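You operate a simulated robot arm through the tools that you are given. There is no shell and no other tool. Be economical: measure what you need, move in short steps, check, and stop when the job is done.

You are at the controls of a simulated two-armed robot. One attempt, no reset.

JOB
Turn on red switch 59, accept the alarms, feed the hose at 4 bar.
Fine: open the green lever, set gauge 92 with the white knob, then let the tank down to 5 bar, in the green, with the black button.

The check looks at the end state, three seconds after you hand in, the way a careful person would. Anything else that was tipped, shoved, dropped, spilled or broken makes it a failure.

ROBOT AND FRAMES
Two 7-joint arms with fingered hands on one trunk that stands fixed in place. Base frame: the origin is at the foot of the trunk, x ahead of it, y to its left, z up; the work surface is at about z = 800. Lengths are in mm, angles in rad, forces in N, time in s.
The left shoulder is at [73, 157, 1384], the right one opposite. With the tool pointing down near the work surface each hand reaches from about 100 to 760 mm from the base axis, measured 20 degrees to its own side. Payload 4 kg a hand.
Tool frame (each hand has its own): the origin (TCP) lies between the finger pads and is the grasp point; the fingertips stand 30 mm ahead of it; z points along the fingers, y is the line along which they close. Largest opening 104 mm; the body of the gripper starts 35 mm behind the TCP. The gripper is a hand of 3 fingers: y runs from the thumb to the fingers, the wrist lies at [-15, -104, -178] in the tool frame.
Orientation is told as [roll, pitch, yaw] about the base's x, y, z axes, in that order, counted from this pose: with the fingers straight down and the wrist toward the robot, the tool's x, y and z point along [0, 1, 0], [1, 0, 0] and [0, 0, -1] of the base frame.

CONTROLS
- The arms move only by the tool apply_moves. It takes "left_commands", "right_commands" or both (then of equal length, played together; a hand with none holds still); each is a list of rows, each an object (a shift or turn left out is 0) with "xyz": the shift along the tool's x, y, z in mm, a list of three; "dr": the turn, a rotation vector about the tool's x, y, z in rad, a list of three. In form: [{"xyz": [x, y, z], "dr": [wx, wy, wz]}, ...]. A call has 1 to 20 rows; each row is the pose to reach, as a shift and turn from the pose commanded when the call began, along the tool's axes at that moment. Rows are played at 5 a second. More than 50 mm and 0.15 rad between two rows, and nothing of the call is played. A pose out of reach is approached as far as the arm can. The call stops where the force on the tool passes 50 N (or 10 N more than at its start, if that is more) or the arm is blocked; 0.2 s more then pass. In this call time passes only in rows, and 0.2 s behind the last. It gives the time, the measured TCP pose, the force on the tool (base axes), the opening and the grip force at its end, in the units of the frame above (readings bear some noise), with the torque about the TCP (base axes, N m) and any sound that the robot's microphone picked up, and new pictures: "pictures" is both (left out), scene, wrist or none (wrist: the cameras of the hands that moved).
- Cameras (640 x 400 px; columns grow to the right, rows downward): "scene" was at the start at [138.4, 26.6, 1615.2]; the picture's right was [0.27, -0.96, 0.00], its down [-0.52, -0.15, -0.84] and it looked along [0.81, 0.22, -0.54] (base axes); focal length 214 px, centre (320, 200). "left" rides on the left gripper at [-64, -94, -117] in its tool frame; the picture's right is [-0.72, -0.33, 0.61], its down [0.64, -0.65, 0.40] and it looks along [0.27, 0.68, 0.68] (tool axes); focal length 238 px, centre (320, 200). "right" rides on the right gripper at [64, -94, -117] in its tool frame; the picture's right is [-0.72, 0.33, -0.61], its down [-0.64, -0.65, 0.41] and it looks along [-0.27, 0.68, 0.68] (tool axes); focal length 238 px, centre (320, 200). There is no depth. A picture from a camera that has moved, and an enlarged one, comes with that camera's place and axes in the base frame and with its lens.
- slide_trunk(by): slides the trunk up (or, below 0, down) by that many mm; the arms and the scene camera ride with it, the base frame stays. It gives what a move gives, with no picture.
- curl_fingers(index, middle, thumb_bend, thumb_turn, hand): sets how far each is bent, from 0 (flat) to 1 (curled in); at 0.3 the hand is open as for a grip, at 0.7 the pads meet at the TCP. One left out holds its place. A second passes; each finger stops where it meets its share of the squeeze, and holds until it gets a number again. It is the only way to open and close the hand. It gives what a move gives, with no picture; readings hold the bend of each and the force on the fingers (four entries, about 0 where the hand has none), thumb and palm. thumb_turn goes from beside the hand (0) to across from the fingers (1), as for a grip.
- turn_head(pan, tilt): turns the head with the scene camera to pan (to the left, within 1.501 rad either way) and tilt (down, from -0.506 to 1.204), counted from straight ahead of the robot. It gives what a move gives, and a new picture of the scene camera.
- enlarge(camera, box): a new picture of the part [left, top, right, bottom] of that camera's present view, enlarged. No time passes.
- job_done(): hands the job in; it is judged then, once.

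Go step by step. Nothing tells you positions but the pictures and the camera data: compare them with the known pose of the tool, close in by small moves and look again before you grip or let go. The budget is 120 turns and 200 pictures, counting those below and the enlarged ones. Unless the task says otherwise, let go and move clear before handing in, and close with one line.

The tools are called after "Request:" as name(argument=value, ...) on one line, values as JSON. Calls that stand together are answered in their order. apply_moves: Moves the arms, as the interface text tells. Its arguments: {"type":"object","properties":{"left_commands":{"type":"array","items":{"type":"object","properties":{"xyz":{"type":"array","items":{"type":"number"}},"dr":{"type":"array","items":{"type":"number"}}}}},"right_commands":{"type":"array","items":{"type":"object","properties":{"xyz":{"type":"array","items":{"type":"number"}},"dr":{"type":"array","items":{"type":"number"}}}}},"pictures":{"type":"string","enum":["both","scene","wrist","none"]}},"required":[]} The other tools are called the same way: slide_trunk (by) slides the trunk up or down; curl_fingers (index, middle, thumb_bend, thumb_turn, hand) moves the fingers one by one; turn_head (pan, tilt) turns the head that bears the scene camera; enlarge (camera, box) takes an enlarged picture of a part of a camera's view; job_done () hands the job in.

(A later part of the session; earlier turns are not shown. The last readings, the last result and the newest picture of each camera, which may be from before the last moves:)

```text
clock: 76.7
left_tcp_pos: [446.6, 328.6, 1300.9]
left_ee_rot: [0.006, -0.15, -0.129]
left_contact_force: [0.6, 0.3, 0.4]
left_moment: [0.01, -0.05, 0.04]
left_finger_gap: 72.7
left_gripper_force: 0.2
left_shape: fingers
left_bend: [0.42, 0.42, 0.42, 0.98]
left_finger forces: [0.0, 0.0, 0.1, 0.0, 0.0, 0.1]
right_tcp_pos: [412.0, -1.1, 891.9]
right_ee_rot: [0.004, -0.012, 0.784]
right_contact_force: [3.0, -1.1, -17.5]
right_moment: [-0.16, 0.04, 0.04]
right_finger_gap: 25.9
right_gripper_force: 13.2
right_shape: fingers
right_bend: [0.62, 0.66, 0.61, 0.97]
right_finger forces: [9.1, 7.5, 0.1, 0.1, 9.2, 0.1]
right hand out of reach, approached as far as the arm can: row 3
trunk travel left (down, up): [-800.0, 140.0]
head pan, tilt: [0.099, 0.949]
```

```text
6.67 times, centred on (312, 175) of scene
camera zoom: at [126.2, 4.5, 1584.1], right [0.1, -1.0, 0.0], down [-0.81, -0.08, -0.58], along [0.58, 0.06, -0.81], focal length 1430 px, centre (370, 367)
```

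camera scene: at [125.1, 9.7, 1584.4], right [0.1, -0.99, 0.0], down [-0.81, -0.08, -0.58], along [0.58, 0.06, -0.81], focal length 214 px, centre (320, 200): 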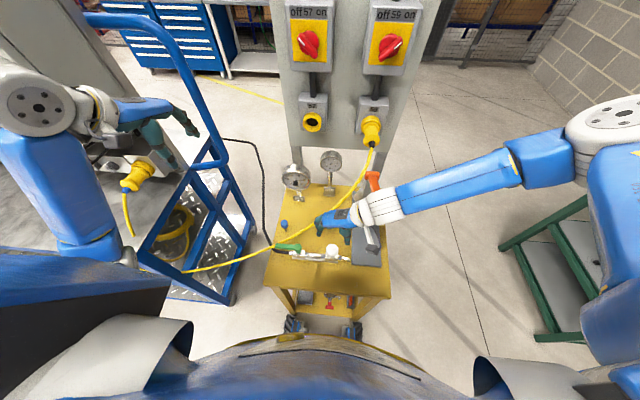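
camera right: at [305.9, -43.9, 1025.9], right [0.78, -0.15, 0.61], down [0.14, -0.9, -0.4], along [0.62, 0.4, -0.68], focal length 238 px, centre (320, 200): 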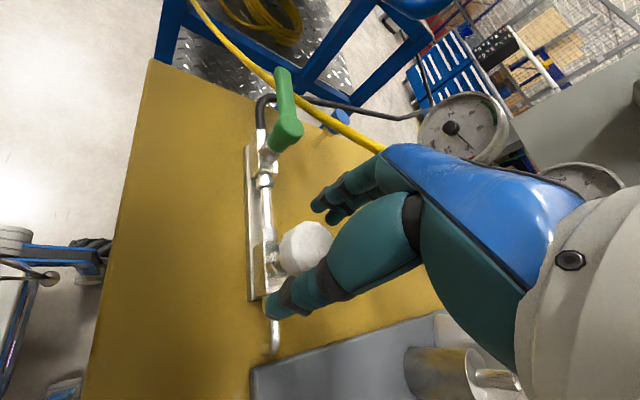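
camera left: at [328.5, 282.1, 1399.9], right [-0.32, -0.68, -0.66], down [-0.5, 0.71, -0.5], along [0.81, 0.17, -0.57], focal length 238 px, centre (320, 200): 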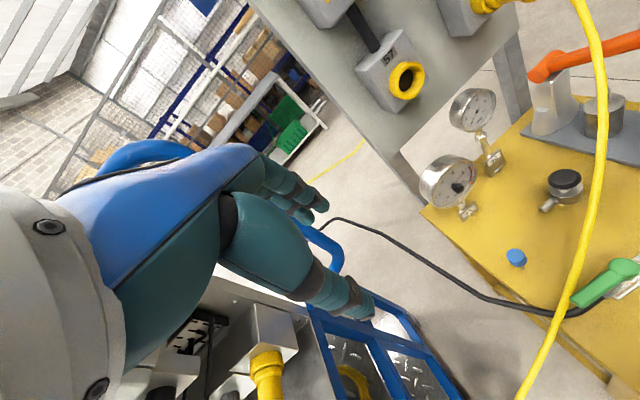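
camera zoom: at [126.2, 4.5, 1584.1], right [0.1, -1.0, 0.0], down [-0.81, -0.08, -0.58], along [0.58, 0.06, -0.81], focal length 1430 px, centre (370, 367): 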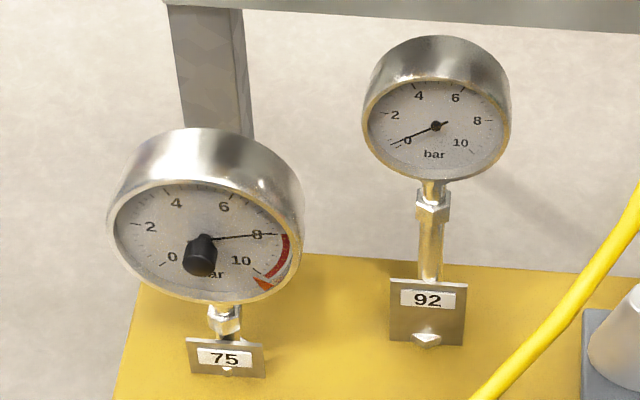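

No visible change in gauge 92 yet and the yaw range is limited at 0.78. I'll make two ratchet strokes (re-grip at yaw 1.15, turn to 0.8) and check.

Request:
curl_fingers(hand="right", index=0.45, middle=0.45, thumb_bend=0.45)

Request:
apply_moves(right_commands=[{"dr": [0, 0, -0.12]}, {"dr": [0, 0, -0.24]}, {"dr": [0, 0, -0.36]}], pictures="wrist")

Request:
curl_fingers(hand="right", index=0.72, middle=0.72, thumb_bend=0.72)

Request:
apply_moves(right_commands=[{"dr": [0, 0, 0.08]}, {"dr": [0, 0, 0.16]}, {"dr": [0, 0, 0.24]}, {"dr": [0, 0, 0.32]}], pictures="wrist")

Request:
enlarge(camera="scene", box=[275, 145, 350, 205])

```text
clock: 77.7
left_tcp_pos: [446.0, 331.9, 1300.6]
left_ee_rot: [0.007, -0.152, -0.129]
left_contact_force: [0.2, -0.3, 1.1]
left_moment: [-0.02, 0.0, -0.04]
left_finger_gap: 72.7
left_gripper_force: 0.1
left_shape: fingers
left_bend: [0.42, 0.42, 0.42, 0.98]
left_finger forces: [0.0, 0.1, 0.0, 0.1, 0.0, 0.1]
right_tcp_pos: [411.5, 1.8, 894.2]
right_ee_rot: [0.003, -0.016, 0.785]
right_contact_force: [0.3, 0.6, 0.5]
right_moment: [-0.02, -0.01, -0.01]
right_finger_gap: 64.4
right_gripper_force: 0.1
right_shape: fingers
right_bend: [0.45, 0.45, 0.45, 0.97]
right_finger forces: [0.0, 0.0, 0.0, 0.1, 0.0, 0.0]
trunk travel left (down, up): [-800.0, 140.0]
head pan, tilt: [0.099, 0.949]
```

```text
clock: 78.5
left_tcp_pos: [446.6, 334.0, 1299.3]
left_ee_rot: [0.003, -0.15, -0.13]
left_contact_force: [-1.3, -0.1, 0.0]
left_moment: [0.03, -0.01, 0.0]
left_finger_gap: 72.8
left_gripper_force: 0.1
left_shape: fingers
left_bend: [0.42, 0.42, 0.42, 0.98]
left_finger forces: [0.0, 0.1, 0.1, 0.0, 0.0, 0.1]
right_tcp_pos: [412.3, 3.5, 893.3]
right_ee_rot: [0.001, -0.001, 1.109]
right_contact_force: [0.0, 0.0, 0.0]
right_moment: [0.0, 0.01, -0.02]
right_finger_gap: 64.8
right_gripper_force: 0.0
right_shape: fingers
right_bend: [0.45, 0.45, 0.45, 0.97]
right_finger forces: [0.1, 0.1, 0.0, 0.1, 0.0, 0.0]
trunk travel left (down, up): [-800.0, 140.0]
head pan, tilt: [0.099, 0.949]
camera right: at [312.3, -54.2, 1011.7], right [0.79, -0.03, 0.61], down [0.28, -0.87, -0.4], along [0.54, 0.49, -0.68], focal length 238 px, centre (320, 200)
```

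right: 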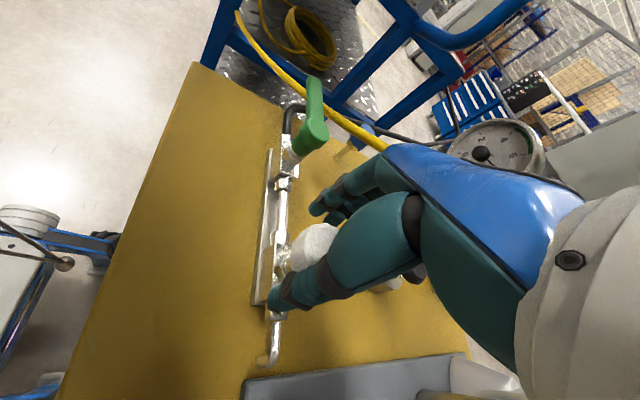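

```text
clock: 79.5
left_tcp_pos: [447.1, 331.4, 1299.9]
left_ee_rot: [0.004, -0.15, -0.13]
left_contact_force: [0.1, 0.2, -1.0]
left_moment: [-0.03, 0.0, -0.02]
left_finger_gap: 72.8
left_gripper_force: 0.1
left_shape: fingers
left_bend: [0.42, 0.42, 0.42, 0.98]
left_finger forces: [0.1, 0.0, 0.1, 0.0, 0.0, 0.0]
right_tcp_pos: [410.9, -0.1, 892.6]
right_ee_rot: [0.003, 0.003, 1.11]
right_contact_force: [-1.8, -3.2, -12.7]
right_moment: [-0.16, 0.14, 0.05]
right_finger_gap: 23.5
right_gripper_force: 16.4
right_shape: fingers
right_bend: [0.71, 0.66, 0.61, 0.96]
right_finger forces: [8.6, 9.4, 0.0, 0.1, 14.6, 0.1]
trunk travel left (down, up): [-800.0, 140.0]
head pan, tilt: [0.099, 0.949]
```

```text
clock: 80.5
left_tcp_pos: [446.0, 334.1, 1299.1]
left_ee_rot: [0.003, -0.149, -0.131]
left_contact_force: [0.2, -0.5, -0.4]
left_moment: [-0.01, -0.04, -0.03]
left_finger_gap: 72.8
left_gripper_force: 0.0
left_shape: fingers
left_bend: [0.42, 0.42, 0.42, 0.98]
left_finger forces: [0.0, 0.0, 0.1, 0.0, 0.1, 0.0]
right_tcp_pos: [409.8, 4.3, 892.3]
right_ee_rot: [0.002, 0.002, 0.788]
right_contact_force: [-5.4, 4.3, -19.1]
right_moment: [-0.03, 0.19, 0.17]
right_finger_gap: 19.0
right_gripper_force: 14.6
right_shape: fingers
right_bend: [0.71, 0.65, 0.62, 0.97]
right_finger forces: [8.3, 11.3, 0.0, 0.0, 10.5, 0.1]
trunk travel left (down, up): [-800.0, 140.0]
head pan, tilt: [0.099, 0.949]
camera right: at [298.6, -18.2, 1011.4], right [0.74, -0.28, 0.61], down [-0.01, -0.91, -0.4], along [0.67, 0.3, -0.68], focal length 238 px, centre (320, 200)
```

right: 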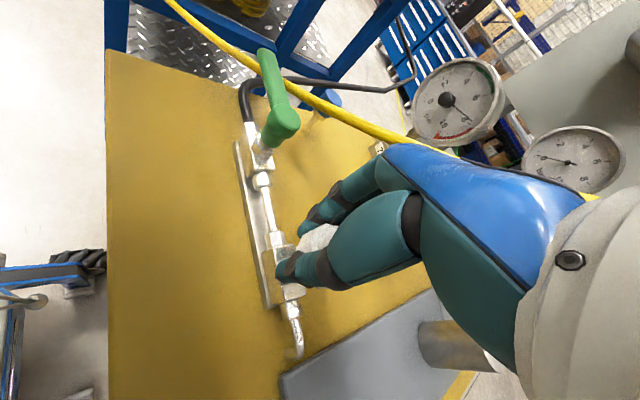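

```text
6.67 times, centred on (312, 175) of scene
camera zoom: at [125.6, 11.4, 1584.2], right [0.1, -1.0, 0.0], down [-0.81, -0.08, -0.58], along [0.58, 0.06, -0.81], focal length 1430 px, centre (370, 367)
```

zoom: 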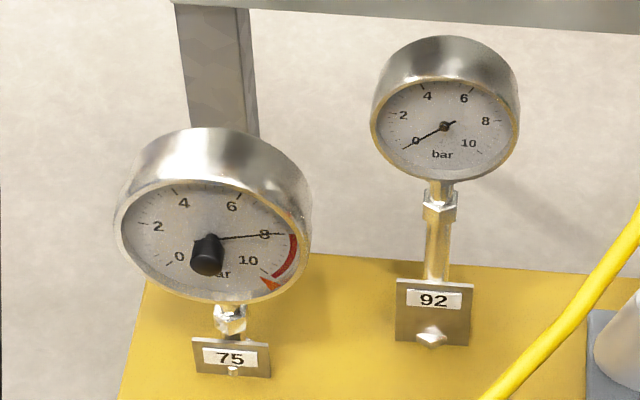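

The needle dropped to exactly 0, so clockwise lowers it; counter-clockwise must raise it (roughly 1 bar per rad). I'll re-centre on the knob and ratchet counter-clockwise.

Request:
curl_fingers(hand="right", index=0.45, middle=0.45, thumb_bend=0.45)

Request:
apply_moves(right_commands=[{"xyz": [-6, -5, -3]}], pictures="wrist")

Request:
curl_fingers(hand="right", index=0.7, middle=0.7, thumb_bend=0.7)

Request:
apply_moves(right_commands=[{"dr": [0, 0, -0.09]}, {"dr": [0, 0, -0.18]}, {"dr": [0, 0, -0.27]}, {"dr": [0, 0, -0.36]}], pictures="none")

Request:
enlarge(camera="scene", box=[275, 145, 350, 205])

```text
clock: 81.5
left_tcp_pos: [446.4, 333.6, 1300.4]
left_ee_rot: [0.004, -0.152, -0.128]
left_contact_force: [0.3, 0.3, 0.8]
left_moment: [0.0, 0.0, 0.03]
left_finger_gap: 72.8
left_gripper_force: 0.0
left_shape: fingers
left_bend: [0.42, 0.42, 0.42, 0.98]
left_finger forces: [0.1, 0.0, 0.0, 0.0, 0.0, 0.0]
right_tcp_pos: [410.3, 3.0, 893.3]
right_ee_rot: [0.0, -0.001, 0.788]
right_contact_force: [0.7, -0.7, -0.6]
right_moment: [-0.01, -0.03, 0.0]
right_finger_gap: 64.5
right_gripper_force: 0.0
right_shape: fingers
right_bend: [0.45, 0.45, 0.45, 0.97]
right_finger forces: [0.1, 0.0, 0.0, 0.0, 0.0, 0.0]
trunk travel left (down, up): [-800.0, 140.0]
head pan, tilt: [0.099, 0.949]
```

```text
clock: 81.9
left_tcp_pos: [446.0, 331.3, 1299.9]
left_ee_rot: [0.004, -0.149, -0.128]
left_contact_force: [0.4, 0.2, 0.2]
left_moment: [-0.04, 0.01, -0.03]
left_finger_gap: 72.6
left_gripper_force: 0.0
left_shape: fingers
left_bend: [0.42, 0.42, 0.42, 0.98]
left_finger forces: [0.0, 0.0, 0.1, 0.0, 0.0, 0.0]
right_tcp_pos: [412.2, -4.1, 896.5]
right_ee_rot: [0.002, 0.001, 0.789]
right_contact_force: [-0.4, 0.1, 0.1]
right_moment: [-0.03, 0.01, -0.03]
right_finger_gap: 64.5
right_gripper_force: 0.1
right_shape: fingers
right_bend: [0.45, 0.45, 0.45, 0.97]
right_finger forces: [0.0, 0.0, 0.1, 0.0, 0.1, 0.0]
trunk travel left (down, up): [-800.0, 140.0]
head pan, tilt: [0.099, 0.949]
camera right: at [300.2, -27.7, 1014.5], right [0.74, -0.28, 0.61], down [-0.01, -0.91, -0.4], along [0.67, 0.3, -0.68], focal length 238 px, centre (320, 200)
```

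right: 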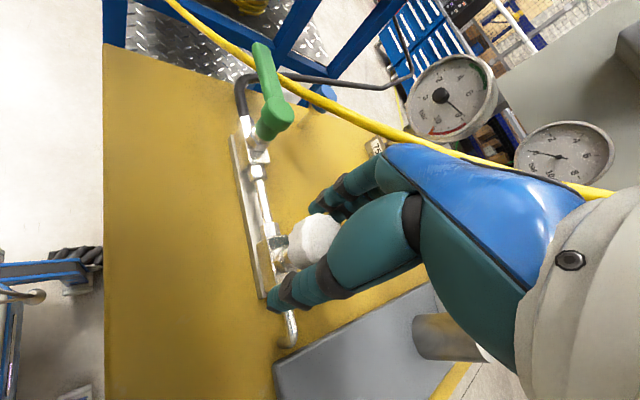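

```text
clock: 82.9
left_tcp_pos: [447.7, 334.6, 1299.6]
left_ee_rot: [0.003, -0.151, -0.128]
left_contact_force: [0.1, -0.5, -0.3]
left_moment: [0.01, 0.0, 0.0]
left_finger_gap: 73.0
left_gripper_force: 0.0
left_shape: fingers
left_bend: [0.42, 0.42, 0.42, 0.98]
left_finger forces: [0.0, 0.0, 0.1, 0.0, 0.0, 0.0]
right_tcp_pos: [413.6, -2.5, 896.9]
right_ee_rot: [0.002, 0.002, 0.791]
right_contact_force: [5.8, 5.8, -5.9]
right_moment: [0.05, -0.02, 0.06]
right_finger_gap: 30.7
right_gripper_force: 14.3
right_shape: fingers
right_bend: [0.59, 0.63, 0.61, 0.97]
right_finger forces: [11.3, 7.5, 0.0, 0.0, 9.7, 0.0]
trunk travel left (down, up): [-800.0, 140.0]
head pan, tilt: [0.099, 0.949]
```

```text
clock: 83.9
left_tcp_pos: [448.0, 334.9, 1299.3]
left_ee_rot: [0.001, -0.149, -0.129]
left_contact_force: [-0.3, 0.3, -0.9]
left_moment: [-0.02, -0.03, -0.02]
left_finger_gap: 72.9
left_gripper_force: 0.0
left_shape: fingers
left_bend: [0.42, 0.42, 0.42, 0.98]
left_finger forces: [0.0, 0.0, 0.0, 0.0, 0.1, 0.0]
right_tcp_pos: [414.0, -3.7, 895.7]
right_ee_rot: [0.002, 0.002, 1.149]
right_contact_force: [5.2, 4.6, -4.5]
right_moment: [-0.03, -0.03, -0.02]
right_finger_gap: 30.4
right_gripper_force: 13.5
right_shape: fingers
right_bend: [0.59, 0.64, 0.61, 0.96]
right_finger forces: [9.6, 6.8, 0.0, 0.0, 10.6, 0.1]
trunk travel left (down, up): [-800.0, 140.0]
head pan, tilt: [0.099, 0.949]
```

```text
6.67 times, centred on (312, 175) of scene
camera zoom: at [127.6, 11.7, 1584.2], right [0.1, -1.0, 0.0], down [-0.81, -0.08, -0.58], along [0.58, 0.06, -0.82], focal length 1430 px, centre (370, 367)
```

zoom: 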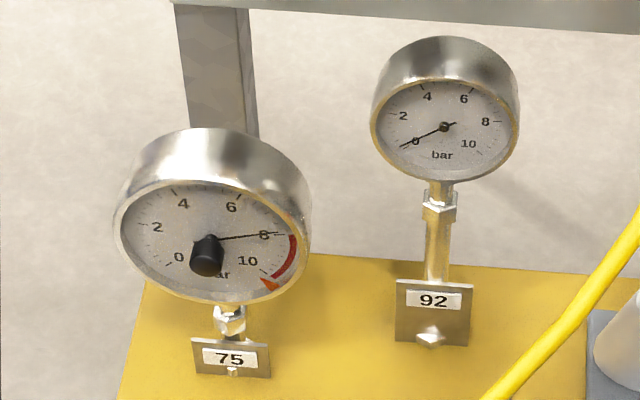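

A slight rise, consistent with counter-clockwise increasing. I'll run two more strokes and compare.

Request:
curl_fingers(hand="right", index=0.45, middle=0.45, thumb_bend=0.45)

Request:
apply_moves(right_commands=[{"dr": [0, 0, 0.12]}, {"dr": [0, 0, 0.24]}, {"dr": [0, 0, 0.35]}], pictures="none")

Request:
curl_fingers(hand="right", index=0.7, middle=0.7, thumb_bend=0.7)

Request:
apply_moves(right_commands=[{"dr": [0, 0, -0.12]}, {"dr": [0, 0, -0.24]}, {"dr": [0, 0, -0.36]}, {"dr": [0, 0, -0.4]}], pictures="none")

Request:
curl_fingers(hand="right", index=0.45, middle=0.45, thumb_bend=0.45)

Request:
apply_moves(right_commands=[{"dr": [0, 0, 0.12]}, {"dr": [0, 0, 0.24]}, {"dr": [0, 0, 0.36]}, {"dr": [0, 0, 0.4]}], pictures="none")

Request:
curl_fingers(hand="right", index=0.7, middle=0.7, thumb_bend=0.7)

Request:
apply_moves(right_commands=[{"dr": [0, 0, -0.12]}, {"dr": [0, 0, -0.24]}, {"dr": [0, 0, -0.36]}, {"dr": [0, 0, -0.4]}], pictures="none")

Request:
enlarge(camera="scene", box=[275, 145, 350, 205])

```text
clock: 84.9
left_tcp_pos: [444.6, 332.6, 1299.9]
left_ee_rot: [0.003, -0.152, -0.13]
left_contact_force: [0.0, -0.3, 0.0]
left_moment: [-0.03, 0.04, -0.02]
left_finger_gap: 73.0
left_gripper_force: 0.0
left_shape: fingers
left_bend: [0.42, 0.42, 0.42, 0.98]
left_finger forces: [0.0, 0.0, 0.0, 0.0, 0.1, 0.1]
right_tcp_pos: [412.3, -4.7, 897.3]
right_ee_rot: [0.0, 0.001, 1.148]
right_contact_force: [-0.4, -0.2, 0.0]
right_moment: [0.01, -0.01, 0.0]
right_finger_gap: 64.8
right_gripper_force: 0.0
right_shape: fingers
right_bend: [0.45, 0.45, 0.45, 0.97]
right_finger forces: [0.1, 0.0, 0.0, 0.0, 0.0, 0.0]
trunk travel left (down, up): [-800.0, 140.0]
head pan, tilt: [0.099, 0.949]
```

```text
clock: 85.7
left_tcp_pos: [446.2, 333.1, 1299.6]
left_ee_rot: [0.002, -0.151, -0.13]
left_contact_force: [0.1, -0.6, -0.3]
left_moment: [0.02, -0.03, -0.03]
left_finger_gap: 72.8
left_gripper_force: 0.0
left_shape: fingers
left_bend: [0.42, 0.42, 0.42, 0.98]
left_finger forces: [0.1, 0.0, 0.0, 0.0, 0.0, 0.2]
right_tcp_pos: [411.9, -3.4, 895.6]
right_ee_rot: [0.001, 0.001, 0.799]
right_contact_force: [0.6, 0.1, -0.5]
right_moment: [0.02, 0.01, 0.01]
right_finger_gap: 64.8
right_gripper_force: 0.1
right_shape: fingers
right_bend: [0.45, 0.45, 0.45, 0.97]
right_finger forces: [0.1, 0.0, 0.0, 0.0, 0.0, 0.1]
trunk travel left (down, up): [-800.0, 140.0]
head pan, tilt: [0.099, 0.949]
```

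```text
clock: 86.7
left_tcp_pos: [447.0, 333.5, 1298.6]
left_ee_rot: [0.001, -0.151, -0.13]
left_contact_force: [0.1, 0.1, 0.3]
left_moment: [0.03, 0.03, -0.01]
left_finger_gap: 72.8
left_gripper_force: 0.0
left_shape: fingers
left_bend: [0.42, 0.42, 0.42, 0.98]
left_finger forces: [0.0, 0.0, 0.0, 0.0, 0.1, 0.0]
right_tcp_pos: [414.2, -3.8, 895.4]
right_ee_rot: [0.002, 0.002, 0.799]
right_contact_force: [6.0, 6.1, -5.2]
right_moment: [0.05, -0.08, 0.05]
right_finger_gap: 30.6
right_gripper_force: 14.3
right_shape: fingers
right_bend: [0.59, 0.63, 0.6, 0.97]
right_finger forces: [11.1, 7.2, 0.0, 0.1, 9.9, 0.0]
trunk travel left (down, up): [-800.0, 140.0]
head pan, tilt: [0.099, 0.949]
```

```text
clock: 87.7
left_tcp_pos: [446.7, 335.1, 1300.5]
left_ee_rot: [0.003, -0.151, -0.129]
left_contact_force: [-0.3, 0.5, 0.7]
left_moment: [-0.01, 0.0, -0.01]
left_finger_gap: 72.8
left_gripper_force: 0.1
left_shape: fingers
left_bend: [0.42, 0.42, 0.42, 0.98]
left_finger forces: [0.1, 0.0, 0.0, 0.1, 0.1, 0.0]
right_tcp_pos: [413.8, -4.5, 895.0]
right_ee_rot: [0.002, 0.0, 1.199]
right_contact_force: [5.8, 4.6, -3.3]
right_moment: [-0.02, -0.06, -0.03]
right_finger_gap: 30.4
right_gripper_force: 13.1
right_shape: fingers
right_bend: [0.59, 0.64, 0.61, 0.96]
right_finger forces: [9.5, 7.1, 0.0, 0.0, 10.3, 0.0]
trunk travel left (down, up): [-800.0, 140.0]
head pan, tilt: [0.099, 0.949]
```

```text
clock: 88.7
left_tcp_pos: [446.6, 333.2, 1300.6]
left_ee_rot: [0.003, -0.152, -0.131]
left_contact_force: [0.4, 0.0, 1.0]
left_moment: [0.01, -0.02, 0.0]
left_finger_gap: 72.8
left_gripper_force: 0.1
left_shape: fingers
left_bend: [0.42, 0.42, 0.42, 0.98]
left_finger forces: [0.0, 0.0, 0.0, 0.0, 0.0, 0.0]
right_tcp_pos: [411.6, -4.2, 895.8]
right_ee_rot: [0.0, -0.001, 1.199]
right_contact_force: [-0.4, 0.5, -0.3]
right_moment: [0.0, -0.03, 0.0]
right_finger_gap: 64.3
right_gripper_force: 0.1
right_shape: fingers
right_bend: [0.45, 0.45, 0.45, 0.97]
right_finger forces: [0.0, 0.0, 0.1, 0.0, 0.0, 0.0]
trunk travel left (down, up): [-800.0, 140.0]
head pan, tilt: [0.099, 0.949]
```

```text
clock: 89.7
left_tcp_pos: [446.3, 333.7, 1299.6]
left_ee_rot: [0.005, -0.151, -0.13]
left_contact_force: [-0.6, -0.7, 0.5]
left_moment: [-0.02, 0.0, 0.03]
left_finger_gap: 73.0
left_gripper_force: 0.1
left_shape: fingers
left_bend: [0.42, 0.42, 0.42, 0.98]
left_finger forces: [0.0, 0.0, 0.0, 0.0, 0.0, 0.0]
right_tcp_pos: [411.8, -4.7, 897.4]
right_ee_rot: [0.0, -0.001, 0.798]
right_contact_force: [0.0, 0.4, 0.2]
right_moment: [-0.03, -0.02, 0.03]
right_finger_gap: 64.8
right_gripper_force: 0.1
right_shape: fingers
right_bend: [0.45, 0.45, 0.45, 0.97]
right_finger forces: [0.0, 0.1, 0.1, 0.0, 0.0, 0.0]
trunk travel left (down, up): [-800.0, 140.0]
head pan, tilt: [0.099, 0.949]
```

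```text
clock: 90.7
left_tcp_pos: [447.8, 333.8, 1298.6]
left_ee_rot: [0.003, -0.15, -0.128]
left_contact_force: [0.3, 1.0, 0.4]
left_moment: [-0.02, -0.02, -0.02]
left_finger_gap: 72.8
left_gripper_force: 0.1
left_shape: fingers
left_bend: [0.42, 0.42, 0.42, 0.98]
left_finger forces: [0.0, 0.0, 0.0, 0.1, 0.0, 0.0]
right_tcp_pos: [413.1, -3.7, 896.2]
right_ee_rot: [0.002, 0.002, 0.8]
right_contact_force: [6.4, 6.6, -3.8]
right_moment: [0.06, -0.06, 0.04]
right_finger_gap: 30.3
right_gripper_force: 14.0
right_shape: fingers
right_bend: [0.59, 0.63, 0.61, 0.97]
right_finger forces: [10.9, 7.6, 0.0, 0.0, 9.7, 0.1]
trunk travel left (down, up): [-800.0, 140.0]
head pan, tilt: [0.099, 0.949]
```

```text
clock: 91.7
left_tcp_pos: [447.5, 333.3, 1299.3]
left_ee_rot: [0.004, -0.151, -0.129]
left_contact_force: [-0.1, -0.5, -0.3]
left_moment: [-0.03, 0.02, -0.04]
left_finger_gap: 72.6
left_gripper_force: 0.1
left_shape: fingers
left_bend: [0.42, 0.42, 0.42, 0.98]
left_finger forces: [0.0, 0.0, 0.0, 0.1, 0.0, 0.1]
right_tcp_pos: [412.4, -3.9, 896.7]
right_ee_rot: [0.002, 0.002, 1.199]
right_contact_force: [5.4, 3.2, 0.4]
right_moment: [0.01, -0.07, -0.04]
right_finger_gap: 30.3
right_gripper_force: 13.0
right_shape: fingers
right_bend: [0.59, 0.63, 0.61, 0.96]
right_finger forces: [8.9, 6.7, 0.0, 0.1, 10.9, 0.2]
trunk travel left (down, up): [-800.0, 140.0]
head pan, tilt: [0.099, 0.949]
```

```text
6.67 times, centred on (312, 175) of scene
camera zoom: at [126.8, 11.1, 1584.3], right [0.1, -1.0, 0.0], down [-0.81, -0.08, -0.58], along [0.58, 0.06, -0.82], focal length 1430 px, centre (370, 367)
```

zoom: 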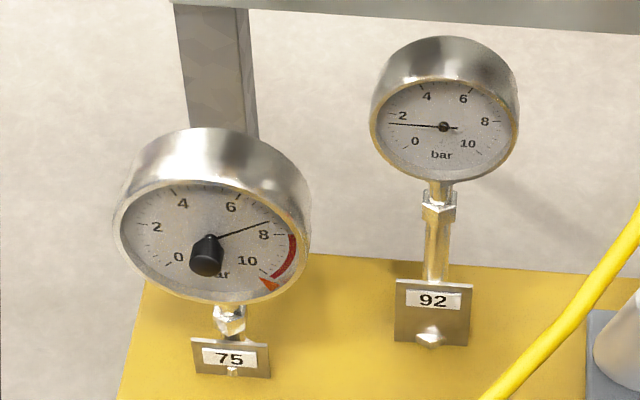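

Gauge 92 now reads about 1.6 bar, so the direction is right. Two more strokes.

Request:
curl_fingers(hand="right", index=0.45, middle=0.45, thumb_bend=0.45)

Request:
apply_moves(right_commands=[{"dr": [0, 0, 0.12]}, {"dr": [0, 0, 0.24]}, {"dr": [0, 0, 0.36]}, {"dr": [0, 0, 0.4]}], pictures="none")

Request:
curl_fingers(hand="right", index=0.7, middle=0.7, thumb_bend=0.7)

Request:
apply_moves(right_commands=[{"dr": [0, 0, -0.12]}, {"dr": [0, 0, -0.24]}, {"dr": [0, 0, -0.36]}, {"dr": [0, 0, -0.4]}], pictures="none")

Request:
enlarge(camera="scene", box=[275, 145, 350, 205])

Request:
curl_fingers(hand="right", index=0.45, middle=0.45, thumb_bend=0.45)

Request:
apply_moves(right_commands=[{"dr": [0, 0, 0.12]}, {"dr": [0, 0, 0.24]}, {"dr": [0, 0, 0.36]}, {"dr": [0, 0, 0.4]}], pictures="none")

Request:
curl_fingers(hand="right", index=0.7, middle=0.7, thumb_bend=0.7)

Request:
apply_moves(right_commands=[{"dr": [0, 0, -0.12]}, {"dr": [0, 0, -0.24]}, {"dr": [0, 0, -0.36]}, {"dr": [0, 0, -0.4]}], pictures="none")

Request:
enlarge(camera="scene", box=[275, 145, 350, 205])

```text
clock: 92.7
left_tcp_pos: [446.3, 332.7, 1300.8]
left_ee_rot: [0.002, -0.152, -0.13]
left_contact_force: [0.9, -0.1, 0.7]
left_moment: [-0.05, 0.0, 0.02]
left_finger_gap: 72.9
left_gripper_force: 0.1
left_shape: fingers
left_bend: [0.42, 0.42, 0.42, 0.98]
left_finger forces: [0.1, 0.1, 0.0, 0.0, 0.0, 0.0]
right_tcp_pos: [411.8, -4.6, 897.3]
right_ee_rot: [0.0, 0.001, 1.199]
right_contact_force: [-0.3, -0.3, 0.7]
right_moment: [-0.02, -0.03, -0.01]
right_finger_gap: 64.4
right_gripper_force: 0.0
right_shape: fingers
right_bend: [0.45, 0.45, 0.45, 0.97]
right_finger forces: [0.0, 0.1, 0.0, 0.0, 0.0, 0.1]
trunk travel left (down, up): [-800.0, 140.0]
head pan, tilt: [0.099, 0.949]
```

```text
clock: 93.7
left_tcp_pos: [445.1, 332.5, 1300.6]
left_ee_rot: [0.003, -0.152, -0.13]
left_contact_force: [-0.3, -0.2, -0.1]
left_moment: [0.01, -0.02, 0.0]
left_finger_gap: 73.0
left_gripper_force: 0.0
left_shape: fingers
left_bend: [0.42, 0.42, 0.42, 0.98]
left_finger forces: [0.0, 0.0, 0.1, 0.0, 0.0, 0.1]
right_tcp_pos: [411.4, -4.1, 897.2]
right_ee_rot: [0.0, -0.001, 0.796]
right_contact_force: [-0.2, 0.4, -0.3]
right_moment: [0.02, 0.01, 0.02]
right_finger_gap: 64.6
right_gripper_force: 0.1
right_shape: fingers
right_bend: [0.45, 0.45, 0.45, 0.97]
right_finger forces: [0.0, 0.0, 0.0, 0.0, 0.1, 0.0]
trunk travel left (down, up): [-800.0, 140.0]
head pan, tilt: [0.099, 0.949]
```

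```text
clock: 94.7
left_tcp_pos: [448.4, 335.6, 1299.2]
left_ee_rot: [0.001, -0.15, -0.129]
left_contact_force: [0.3, -0.2, 0.3]
left_moment: [0.0, 0.02, 0.02]
left_finger_gap: 72.7
left_gripper_force: 0.0
left_shape: fingers
left_bend: [0.42, 0.42, 0.42, 0.98]
left_finger forces: [0.1, 0.0, 0.1, 0.0, 0.1, 0.1]
right_tcp_pos: [413.3, -3.7, 897.0]
right_ee_rot: [0.002, 0.005, 0.799]
right_contact_force: [7.3, 5.9, -3.4]
right_moment: [0.08, -0.07, 0.07]
right_finger_gap: 30.4
right_gripper_force: 14.0
right_shape: fingers
right_bend: [0.59, 0.63, 0.61, 0.97]
right_finger forces: [11.1, 7.6, 0.1, 0.1, 9.6, 0.0]
trunk travel left (down, up): [-800.0, 140.0]
head pan, tilt: [0.099, 0.949]
```

```text
clock: 95.7
left_tcp_pos: [447.7, 333.9, 1299.7]
left_ee_rot: [0.001, -0.151, -0.131]
left_contact_force: [-0.1, 0.3, -0.1]
left_moment: [-0.03, 0.0, 0.01]
left_finger_gap: 73.0
left_gripper_force: 0.1
left_shape: fingers
left_bend: [0.42, 0.42, 0.42, 0.98]
left_finger forces: [0.1, 0.1, 0.0, 0.1, 0.1, 0.0]
right_tcp_pos: [412.8, -4.0, 895.8]
right_ee_rot: [0.001, 0.001, 1.198]
right_contact_force: [6.9, 6.8, -3.5]
right_moment: [0.07, -0.08, -0.06]
right_finger_gap: 30.2
right_gripper_force: 14.0
right_shape: fingers
right_bend: [0.59, 0.63, 0.61, 0.96]
right_finger forces: [9.9, 7.3, 0.0, 0.0, 9.9, 0.1]
trunk travel left (down, up): [-800.0, 140.0]
head pan, tilt: [0.099, 0.949]
```

```text
6.67 times, centred on (312, 175) of scene
camera zoom: at [127.3, 12.5, 1584.2], right [0.1, -1.0, 0.0], down [-0.81, -0.08, -0.58], along [0.58, 0.06, -0.82], focal length 1430 px, centre (370, 367)
```

zoom: 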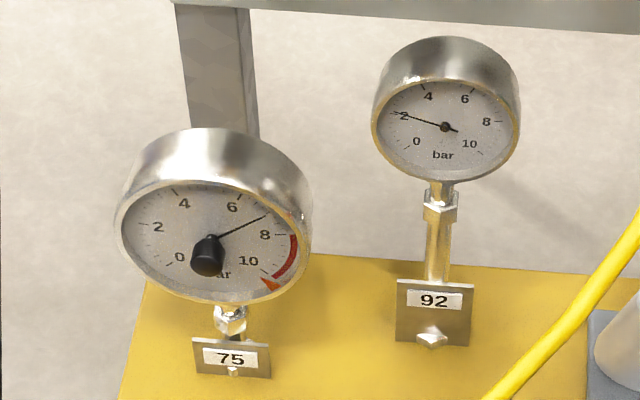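

```text
clock: 96.7
left_tcp_pos: [446.2, 333.8, 1299.1]
left_ee_rot: [0.004, -0.153, -0.128]
left_contact_force: [-0.2, -0.1, -0.6]
left_moment: [0.01, -0.01, 0.02]
left_finger_gap: 73.1
left_gripper_force: 0.1
left_shape: fingers
left_bend: [0.42, 0.42, 0.42, 0.98]
left_finger forces: [0.0, 0.0, 0.0, 0.0, 0.0, 0.0]
right_tcp_pos: [410.8, -5.7, 897.2]
right_ee_rot: [0.001, -0.001, 1.198]
right_contact_force: [0.6, 0.2, -0.6]
right_moment: [0.05, 0.0, 0.03]
right_finger_gap: 64.5
right_gripper_force: 0.1
right_shape: fingers
right_bend: [0.45, 0.45, 0.45, 0.97]
right_finger forces: [0.1, 0.1, 0.0, 0.1, 0.0, 0.0]
trunk travel left (down, up): [-800.0, 140.0]
head pan, tilt: [0.099, 0.949]
```

```text
clock: 97.7
left_tcp_pos: [445.7, 333.6, 1300.8]
left_ee_rot: [0.003, -0.153, -0.13]
left_contact_force: [-0.6, 0.3, -1.1]
left_moment: [-0.05, 0.0, 0.0]
left_finger_gap: 72.8
left_gripper_force: 0.1
left_shape: fingers
left_bend: [0.42, 0.42, 0.42, 0.98]
left_finger forces: [0.0, 0.1, 0.0, 0.1, 0.1, 0.0]
right_tcp_pos: [411.9, -4.7, 897.2]
right_ee_rot: [0.0, 0.0, 0.798]
right_contact_force: [0.8, -0.3, -1.3]
right_moment: [0.02, -0.01, -0.01]
right_finger_gap: 64.7
right_gripper_force: 0.1
right_shape: fingers
right_bend: [0.45, 0.45, 0.45, 0.97]
right_finger forces: [0.0, 0.0, 0.0, 0.0, 0.1, 0.1]
trunk travel left (down, up): [-800.0, 140.0]
head pan, tilt: [0.099, 0.949]
```

```text
clock: 98.7
left_tcp_pos: [447.4, 334.1, 1300.1]
left_ee_rot: [0.001, -0.15, -0.131]
left_contact_force: [0.3, -0.8, 0.4]
left_moment: [-0.01, 0.0, 0.04]
left_finger_gap: 72.9
left_gripper_force: 0.1
left_shape: fingers
left_bend: [0.42, 0.42, 0.42, 0.98]
left_finger forces: [0.0, 0.0, 0.0, 0.0, 0.0, 0.0]
right_tcp_pos: [413.0, -4.0, 896.9]
right_ee_rot: [0.002, 0.001, 0.799]
right_contact_force: [6.4, 6.6, -2.9]
right_moment: [0.04, -0.06, 0.06]
right_finger_gap: 30.6
right_gripper_force: 14.2
right_shape: fingers
right_bend: [0.59, 0.63, 0.61, 0.97]
right_finger forces: [10.9, 7.6, 0.0, 0.1, 9.8, 0.0]
trunk travel left (down, up): [-800.0, 140.0]
head pan, tilt: [0.099, 0.949]
```

```text
clock: 99.7
left_tcp_pos: [447.2, 334.0, 1300.0]
left_ee_rot: [0.005, -0.15, -0.128]
left_contact_force: [0.5, -0.1, -0.2]
left_moment: [-0.01, -0.02, -0.01]
left_finger_gap: 72.8
left_gripper_force: 0.0
left_shape: fingers
left_bend: [0.42, 0.42, 0.42, 0.98]
left_finger forces: [0.1, 0.0, 0.0, 0.1, 0.1, 0.0]
right_tcp_pos: [413.2, -5.0, 896.3]
right_ee_rot: [0.002, 0.001, 1.199]
right_contact_force: [5.2, 4.0, -0.4]
right_moment: [-0.02, -0.06, -0.06]
right_finger_gap: 30.1
right_gripper_force: 13.9
right_shape: fingers
right_bend: [0.59, 0.63, 0.61, 0.96]
right_finger forces: [9.0, 7.3, 0.0, 0.1, 10.7, 0.0]
trunk travel left (down, up): [-800.0, 140.0]
head pan, tilt: [0.099, 0.949]
```

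```text
6.67 times, centred on (312, 175) of scene
camera zoom: at [126.7, 11.4, 1584.3], right [0.1, -1.0, 0.0], down [-0.81, -0.08, -0.58], along [0.58, 0.06, -0.82], focal length 1430 px, centre (370, 367)
```

zoom: 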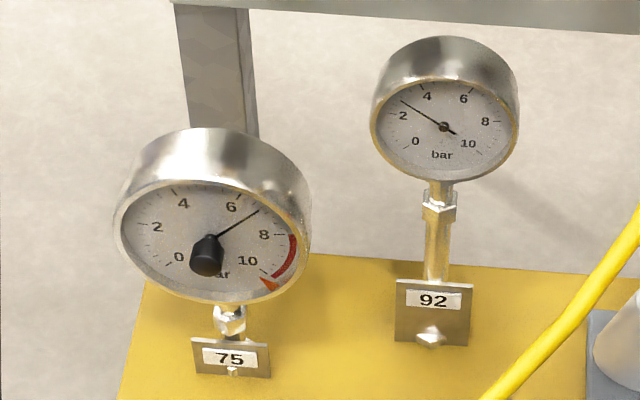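

Gauge 92 is about 2.7, gauge 75 about 7.1. Two more strokes.

Request:
curl_fingers(hand="right", index=0.45, middle=0.45, thumb_bend=0.45)

Request:
apply_moves(right_commands=[{"dr": [0, 0, 0.12]}, {"dr": [0, 0, 0.24]}, {"dr": [0, 0, 0.36]}, {"dr": [0, 0, 0.4]}], pictures="none")

Request:
curl_fingers(hand="right", index=0.7, middle=0.7, thumb_bend=0.7)

Request:
apply_moves(right_commands=[{"dr": [0, 0, -0.12]}, {"dr": [0, 0, -0.24]}, {"dr": [0, 0, -0.36]}, {"dr": [0, 0, -0.4]}], pictures="none")

Request:
curl_fingers(hand="right", index=0.45, middle=0.45, thumb_bend=0.45)

Request:
apply_moves(right_commands=[{"dr": [0, 0, 0.12]}, {"dr": [0, 0, 0.24]}, {"dr": [0, 0, 0.36]}, {"dr": [0, 0, 0.4]}], pictures="none")

Request:
curl_fingers(hand="right", index=0.7, middle=0.7, thumb_bend=0.7)

Request:
enlarge(camera="scene", box=[305, 140, 355, 180])

Request:
apply_moves(right_commands=[{"dr": [0, 0, -0.12]}, {"dr": [0, 0, -0.24]}, {"dr": [0, 0, -0.3]}], pictures="none")

Request:
enlarge(camera="scene", box=[275, 145, 350, 205])

```text
clock: 100.7
left_tcp_pos: [446.2, 332.9, 1300.7]
left_ee_rot: [0.002, -0.153, -0.13]
left_contact_force: [0.9, 0.2, -0.2]
left_moment: [-0.02, -0.01, -0.01]
left_finger_gap: 72.8
left_gripper_force: 0.0
left_shape: fingers
left_bend: [0.42, 0.42, 0.42, 0.98]
left_finger forces: [0.0, 0.1, 0.0, 0.1, 0.0, 0.0]
right_tcp_pos: [412.8, -4.9, 896.3]
right_ee_rot: [0.001, 0.0, 1.199]
right_contact_force: [0.6, -1.3, 0.3]
right_moment: [-0.01, -0.02, 0.01]
right_finger_gap: 64.8
right_gripper_force: 0.1
right_shape: fingers
right_bend: [0.45, 0.45, 0.45, 0.97]
right_finger forces: [0.0, 0.0, 0.1, 0.1, 0.0, 0.0]
trunk travel left (down, up): [-800.0, 140.0]
head pan, tilt: [0.099, 0.949]
```

```text
clock: 101.7
left_tcp_pos: [446.0, 333.9, 1299.8]
left_ee_rot: [0.002, -0.153, -0.129]
left_contact_force: [-0.3, -0.1, -0.1]
left_moment: [0.01, -0.02, 0.01]
left_finger_gap: 72.6
left_gripper_force: 0.1
left_shape: fingers
left_bend: [0.42, 0.42, 0.42, 0.98]
left_finger forces: [0.0, 0.1, 0.0, 0.0, 0.0, 0.0]
right_tcp_pos: [412.1, -5.3, 898.4]
right_ee_rot: [0.001, 0.001, 0.798]
right_contact_force: [0.3, -0.6, 0.3]
right_moment: [0.0, 0.02, -0.01]
right_finger_gap: 64.6
right_gripper_force: 0.1
right_shape: fingers
right_bend: [0.45, 0.45, 0.45, 0.97]
right_finger forces: [0.1, 0.1, 0.0, 0.0, 0.0, 0.0]
trunk travel left (down, up): [-800.0, 140.0]
head pan, tilt: [0.099, 0.949]
```

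```text
clock: 102.7
left_tcp_pos: [447.2, 334.0, 1298.1]
left_ee_rot: [0.002, -0.149, -0.129]
left_contact_force: [0.3, -1.2, 0.2]
left_moment: [0.04, 0.02, -0.04]
left_finger_gap: 72.7
left_gripper_force: 0.1
left_shape: fingers
left_bend: [0.42, 0.42, 0.42, 0.98]
left_finger forces: [0.1, 0.1, 0.1, 0.1, 0.0, 0.0]
right_tcp_pos: [413.4, -4.4, 896.7]
right_ee_rot: [0.001, 0.003, 0.799]
right_contact_force: [7.2, 7.2, -4.1]
right_moment: [0.08, -0.03, 0.04]
right_finger_gap: 30.8
right_gripper_force: 14.4
right_shape: fingers
right_bend: [0.59, 0.63, 0.61, 0.97]
right_finger forces: [11.1, 7.7, 0.0, 0.0, 10.1, 0.0]
trunk travel left (down, up): [-800.0, 140.0]
head pan, tilt: [0.099, 0.949]
```

```text
clock: 103.7
left_tcp_pos: [446.6, 333.6, 1299.1]
left_ee_rot: [0.004, -0.151, -0.129]
left_contact_force: [-0.5, -0.4, -1.1]
left_moment: [0.01, -0.01, 0.0]
left_finger_gap: 72.6
left_gripper_force: 0.1
left_shape: fingers
left_bend: [0.42, 0.42, 0.42, 0.98]
left_finger forces: [0.0, 0.1, 0.0, 0.0, 0.0, 0.1]
right_tcp_pos: [413.6, -4.4, 895.2]
right_ee_rot: [0.0, 0.002, 1.198]
right_contact_force: [6.0, 3.8, -1.0]
right_moment: [-0.01, -0.05, -0.07]
right_finger_gap: 30.5
right_gripper_force: 13.8
right_shape: fingers
right_bend: [0.59, 0.63, 0.61, 0.96]
right_finger forces: [8.8, 7.3, 0.1, 0.0, 11.1, 0.0]
trunk travel left (down, up): [-800.0, 140.0]
head pan, tilt: [0.099, 0.949]
```

```text
clock: 104.7
left_tcp_pos: [445.1, 332.2, 1300.5]
left_ee_rot: [0.003, -0.151, -0.129]
left_contact_force: [-0.3, -0.4, 0.5]
left_moment: [0.0, 0.0, 0.01]
left_finger_gap: 73.0
left_gripper_force: 0.1
left_shape: fingers
left_bend: [0.42, 0.42, 0.42, 0.98]
left_finger forces: [0.0, 0.0, 0.0, 0.0, 0.0, 0.0]
right_tcp_pos: [411.9, -4.7, 897.3]
right_ee_rot: [0.001, 0.0, 1.198]
right_contact_force: [-0.3, 0.5, 0.0]
right_moment: [0.0, 0.01, -0.04]
right_finger_gap: 64.5
right_gripper_force: 0.0
right_shape: fingers
right_bend: [0.45, 0.45, 0.45, 0.97]
right_finger forces: [0.1, 0.0, 0.1, 0.0, 0.0, 0.1]
trunk travel left (down, up): [-800.0, 140.0]
head pan, tilt: [0.099, 0.949]
```

```text
clock: 105.7
left_tcp_pos: [445.5, 333.1, 1299.3]
left_ee_rot: [0.002, -0.151, -0.129]
left_contact_force: [0.1, 0.9, 0.1]
left_moment: [0.02, 0.03, -0.01]
left_finger_gap: 72.9
left_gripper_force: 0.2
left_shape: fingers
left_bend: [0.42, 0.42, 0.42, 0.98]
left_finger forces: [0.0, 0.0, 0.0, 0.0, 0.0, 0.1]
right_tcp_pos: [412.3, -3.9, 896.2]
right_ee_rot: [-0.001, 0.0, 0.799]
right_contact_force: [0.0, 0.9, 1.0]
right_moment: [-0.01, 0.05, 0.01]
right_finger_gap: 64.7
right_gripper_force: 0.0
right_shape: fingers
right_bend: [0.45, 0.45, 0.45, 0.97]
right_finger forces: [0.0, 0.0, 0.1, 0.0, 0.0, 0.1]
trunk travel left (down, up): [-800.0, 140.0]
head pan, tilt: [0.099, 0.949]
```

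```text
clock: 106.7
left_tcp_pos: [448.1, 334.6, 1299.9]
left_ee_rot: [0.003, -0.15, -0.13]
left_contact_force: [0.0, 0.0, 0.7]
left_moment: [-0.02, -0.04, -0.01]
left_finger_gap: 72.8
left_gripper_force: 0.1
left_shape: fingers
left_bend: [0.42, 0.42, 0.42, 0.98]
left_finger forces: [0.0, 0.0, 0.0, 0.0, 0.0, 0.1]
right_tcp_pos: [413.5, -3.3, 896.2]
right_ee_rot: [0.001, 0.001, 0.798]
right_contact_force: [5.5, 5.4, -3.4]
right_moment: [0.05, -0.02, 0.02]
right_finger_gap: 30.6
right_gripper_force: 13.8
right_shape: fingers
right_bend: [0.59, 0.63, 0.6, 0.97]
right_finger forces: [10.4, 7.3, 0.1, 0.0, 10.7, 0.0]
trunk travel left (down, up): [-800.0, 140.0]
head pan, tilt: [0.099, 0.949]
```

```text
10.00 times, centred on (330, 160) of scene
camera zoom: at [127.0, 11.7, 1584.2], right [0.1, -1.0, 0.0], down [-0.81, -0.08, -0.58], along [0.58, 0.06, -0.82], focal length 2145 px, centre (220, 600)
```

zoom: 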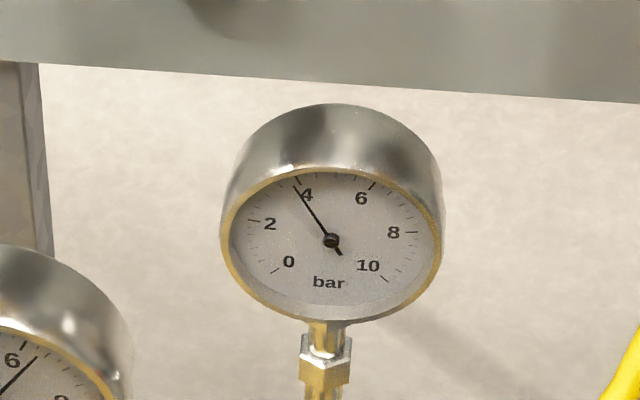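

```text
clock: 107.5
left_tcp_pos: [447.5, 334.6, 1298.9]
left_ee_rot: [0.0, -0.15, -0.13]
left_contact_force: [-1.1, 0.3, -0.5]
left_moment: [-0.04, 0.0, 0.01]
left_finger_gap: 72.8
left_gripper_force: 0.1
left_shape: fingers
left_bend: [0.42, 0.42, 0.42, 0.98]
left_finger forces: [0.0, 0.0, 0.0, 0.0, 0.0, 0.0]
right_tcp_pos: [412.5, -4.1, 896.2]
right_ee_rot: [0.002, 0.002, 1.1]
right_contact_force: [6.0, 4.1, -0.1]
right_moment: [0.03, -0.07, -0.04]
right_finger_gap: 30.7
right_gripper_force: 13.4
right_shape: fingers
right_bend: [0.59, 0.63, 0.61, 0.96]
right_finger forces: [9.4, 6.7, 0.0, 0.0, 10.2, 0.1]
trunk travel left (down, up): [-800.0, 140.0]
head pan, tilt: [0.099, 0.949]
```

```text
6.67 times, centred on (312, 175) of scene
camera zoom: at [126.6, 12.1, 1584.3], right [0.1, -1.0, 0.0], down [-0.81, -0.08, -0.58], along [0.58, 0.06, -0.82], focal length 1430 px, centre (370, 367)
```

zoom: 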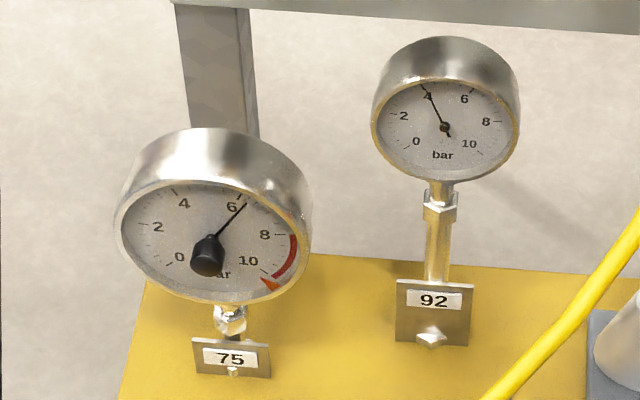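

Gauge 92 is close to 4. I'll let it settle (holding still) and read it magnified.

Request:
apply_moves(right_commands=[{"xyz": [0, 0, 0]}, {"xyz": [0, 0, 0]}, {"xyz": [0, 0, 0]}, {"xyz": [0, 0, 0]}, {"xyz": [0, 0, 0]}, {"xyz": [0, 0, 0]}, {"xyz": [0, 0, 0]}, {"xyz": [0, 0, 0]}, {"xyz": [0, 0, 0]}, {"xyz": [0, 0, 0]}], pictures="none")

Request:
enlarge(camera="scene", box=[315, 148, 347, 172])

Request:
enlarge(camera="left", box=[410, 80, 500, 220])

```text
clock: 109.7
left_tcp_pos: [448.3, 336.2, 1299.3]
left_ee_rot: [0.001, -0.15, -0.128]
left_contact_force: [0.4, 0.1, 0.7]
left_moment: [0.0, 0.03, -0.02]
left_finger_gap: 72.7
left_gripper_force: 0.1
left_shape: fingers
left_bend: [0.42, 0.42, 0.42, 0.98]
left_finger forces: [0.1, 0.1, 0.0, 0.0, 0.0, 0.0]
right_tcp_pos: [413.4, -4.2, 895.3]
right_ee_rot: [0.001, 0.002, 1.1]
right_contact_force: [6.1, 6.0, 1.7]
right_moment: [0.11, -0.05, -0.04]
right_finger_gap: 30.2
right_gripper_force: 13.1
right_shape: fingers
right_bend: [0.59, 0.63, 0.61, 0.96]
right_finger forces: [9.5, 6.6, 0.0, 0.1, 9.8, 0.0]
trunk travel left (down, up): [-800.0, 140.0]
head pan, tilt: [0.099, 0.949]
```

```text
16.00 times, centred on (331, 160) of scene
camera zoom: at [126.6, 12.0, 1584.3], right [0.1, -1.0, 0.0], down [-0.81, -0.08, -0.58], along [0.58, 0.06, -0.82], focal length 3432 px, centre (144, 840)
```

zoom: 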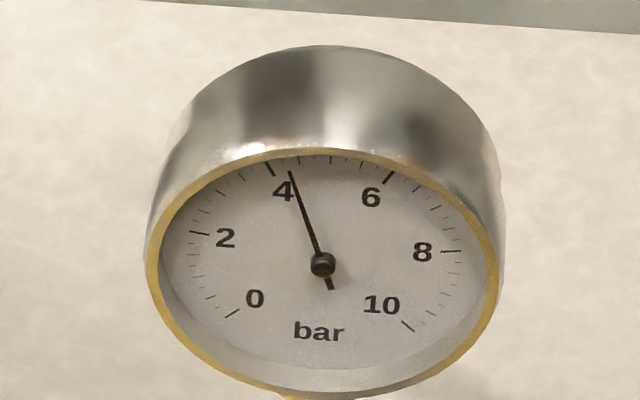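

```text
2.86 times, centred on (455, 150) of left
camera zoom: at [329.0, 283.8, 1399.0], right [-0.32, -0.68, -0.66], down [-0.5, 0.71, -0.5], along [0.81, 0.17, -0.57], focal length 681 px, centre (-66, 343)
```

zoom: 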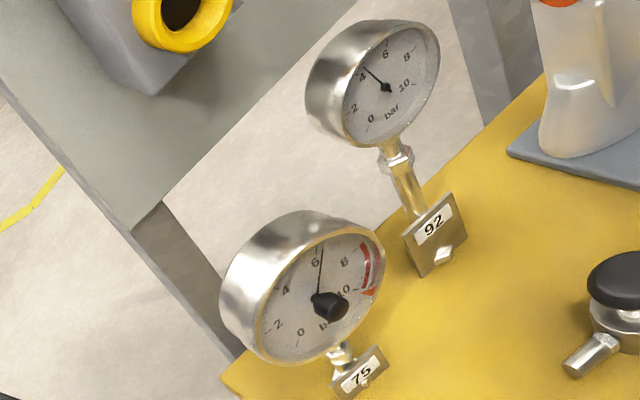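

Working out the dial geometry, gauge 92 has settled at about 4.4 bar, slightly over. I'll turn back clockwise 0.15 rad and read again after settling.

Request:
apply_moves(right_commands=[{"dr": [0, 0, 0.05]}, {"dr": [0, 0, 0.1]}, {"dr": [0, 0, 0.15]}, {"dr": [0, 0, 0.15]}, {"dr": [0, 0, 0.15]}, {"dr": [0, 0, 0.15]}, {"dr": [0, 0, 0.15]}, {"dr": [0, 0, 0.15]}, {"dr": [0, 0, 0.15]}, {"dr": [0, 0, 0.15]}, {"dr": [0, 0, 0.15]}, {"dr": [0, 0, 0.15]}, {"dr": [0, 0, 0.15]}, {"dr": [0, 0, 0.15]}, {"dr": [0, 0, 0.15]}], pictures="none")

Request:
enlarge(camera="scene", box=[315, 148, 347, 172])

```text
clock: 112.9
left_tcp_pos: [447.9, 333.9, 1299.9]
left_ee_rot: [0.002, -0.149, -0.128]
left_contact_force: [1.0, 0.8, -0.4]
left_moment: [-0.01, 0.01, 0.03]
left_finger_gap: 72.8
left_gripper_force: 0.1
left_shape: fingers
left_bend: [0.42, 0.42, 0.42, 0.98]
left_finger forces: [0.0, 0.1, 0.0, 0.0, 0.1, 0.1]
right_tcp_pos: [412.8, -4.2, 896.4]
right_ee_rot: [0.001, 0.003, 0.952]
right_contact_force: [3.3, 7.5, -2.2]
right_moment: [0.11, 0.01, 0.08]
right_finger_gap: 30.6
right_gripper_force: 14.6
right_shape: fingers
right_bend: [0.59, 0.63, 0.61, 0.97]
right_finger forces: [10.5, 7.5, 0.1, 0.0, 10.6, 0.0]
trunk travel left (down, up): [-800.0, 140.0]
head pan, tilt: [0.099, 0.949]
```

```text
16.00 times, centred on (331, 160) of scene
camera zoom: at [126.4, 12.6, 1584.3], right [0.1, -1.0, 0.0], down [-0.81, -0.08, -0.58], along [0.58, 0.06, -0.81], focal length 3432 px, centre (144, 840)
```

zoom: 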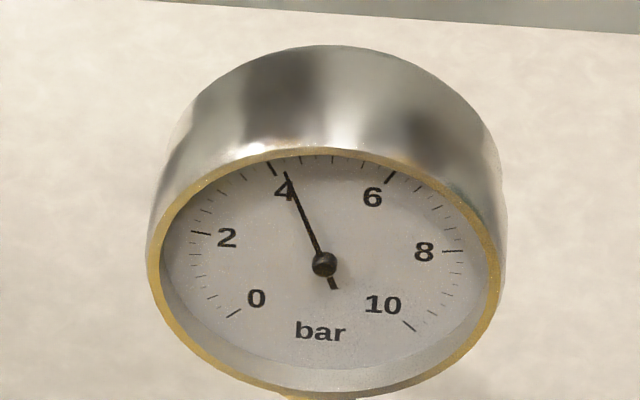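

Now about 4.28 (some lost motion in the grip). Another 0.13 rad clockwise.

Request:
apply_moves(right_commands=[{"dr": [0, 0, 0.05]}, {"dr": [0, 0, 0.1]}, {"dr": [0, 0, 0.13]}, {"dr": [0, 0, 0.13]}, {"dr": [0, 0, 0.13]}, {"dr": [0, 0, 0.13]}, {"dr": [0, 0, 0.13]}, {"dr": [0, 0, 0.13]}, {"dr": [0, 0, 0.13]}, {"dr": [0, 0, 0.13]}, {"dr": [0, 0, 0.13]}, {"dr": [0, 0, 0.13]}, {"dr": [0, 0, 0.13]}, {"dr": [0, 0, 0.13]}], pictures="none")

Request:
enlarge(camera="scene", box=[315, 148, 347, 172])

```text
clock: 115.9
left_tcp_pos: [448.1, 333.9, 1297.9]
left_ee_rot: [0.002, -0.149, -0.13]
left_contact_force: [-0.6, 0.8, 0.0]
left_moment: [-0.04, 0.01, -0.01]
left_finger_gap: 72.7
left_gripper_force: 0.1
left_shape: fingers
left_bend: [0.42, 0.42, 0.42, 0.98]
left_finger forces: [0.0, 0.0, 0.0, 0.0, 0.1, 0.1]
right_tcp_pos: [412.7, -4.0, 896.6]
right_ee_rot: [0.001, 0.001, 0.818]
right_contact_force: [5.3, 7.8, -5.7]
right_moment: [0.1, -0.04, 0.05]
right_finger_gap: 30.4
right_gripper_force: 15.3
right_shape: fingers
right_bend: [0.59, 0.63, 0.61, 0.97]
right_finger forces: [11.2, 8.1, 0.0, 0.0, 9.8, 0.0]
trunk travel left (down, up): [-800.0, 140.0]
head pan, tilt: [0.099, 0.949]
```

```text
16.00 times, centred on (331, 160) of scene
camera zoom: at [127.3, 13.2, 1584.2], right [0.1, -1.0, 0.0], down [-0.81, -0.08, -0.58], along [0.58, 0.06, -0.82], focal length 3432 px, centre (144, 840)
```

zoom: 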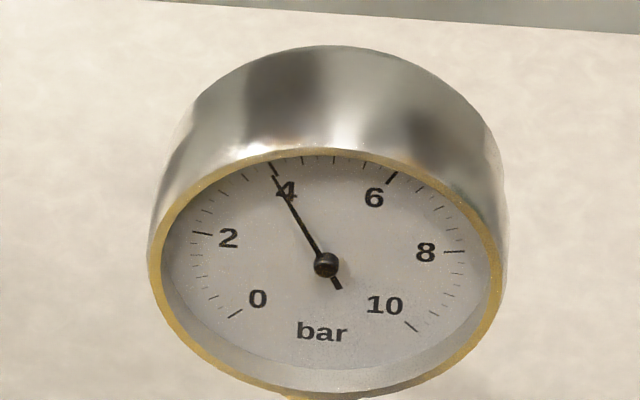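

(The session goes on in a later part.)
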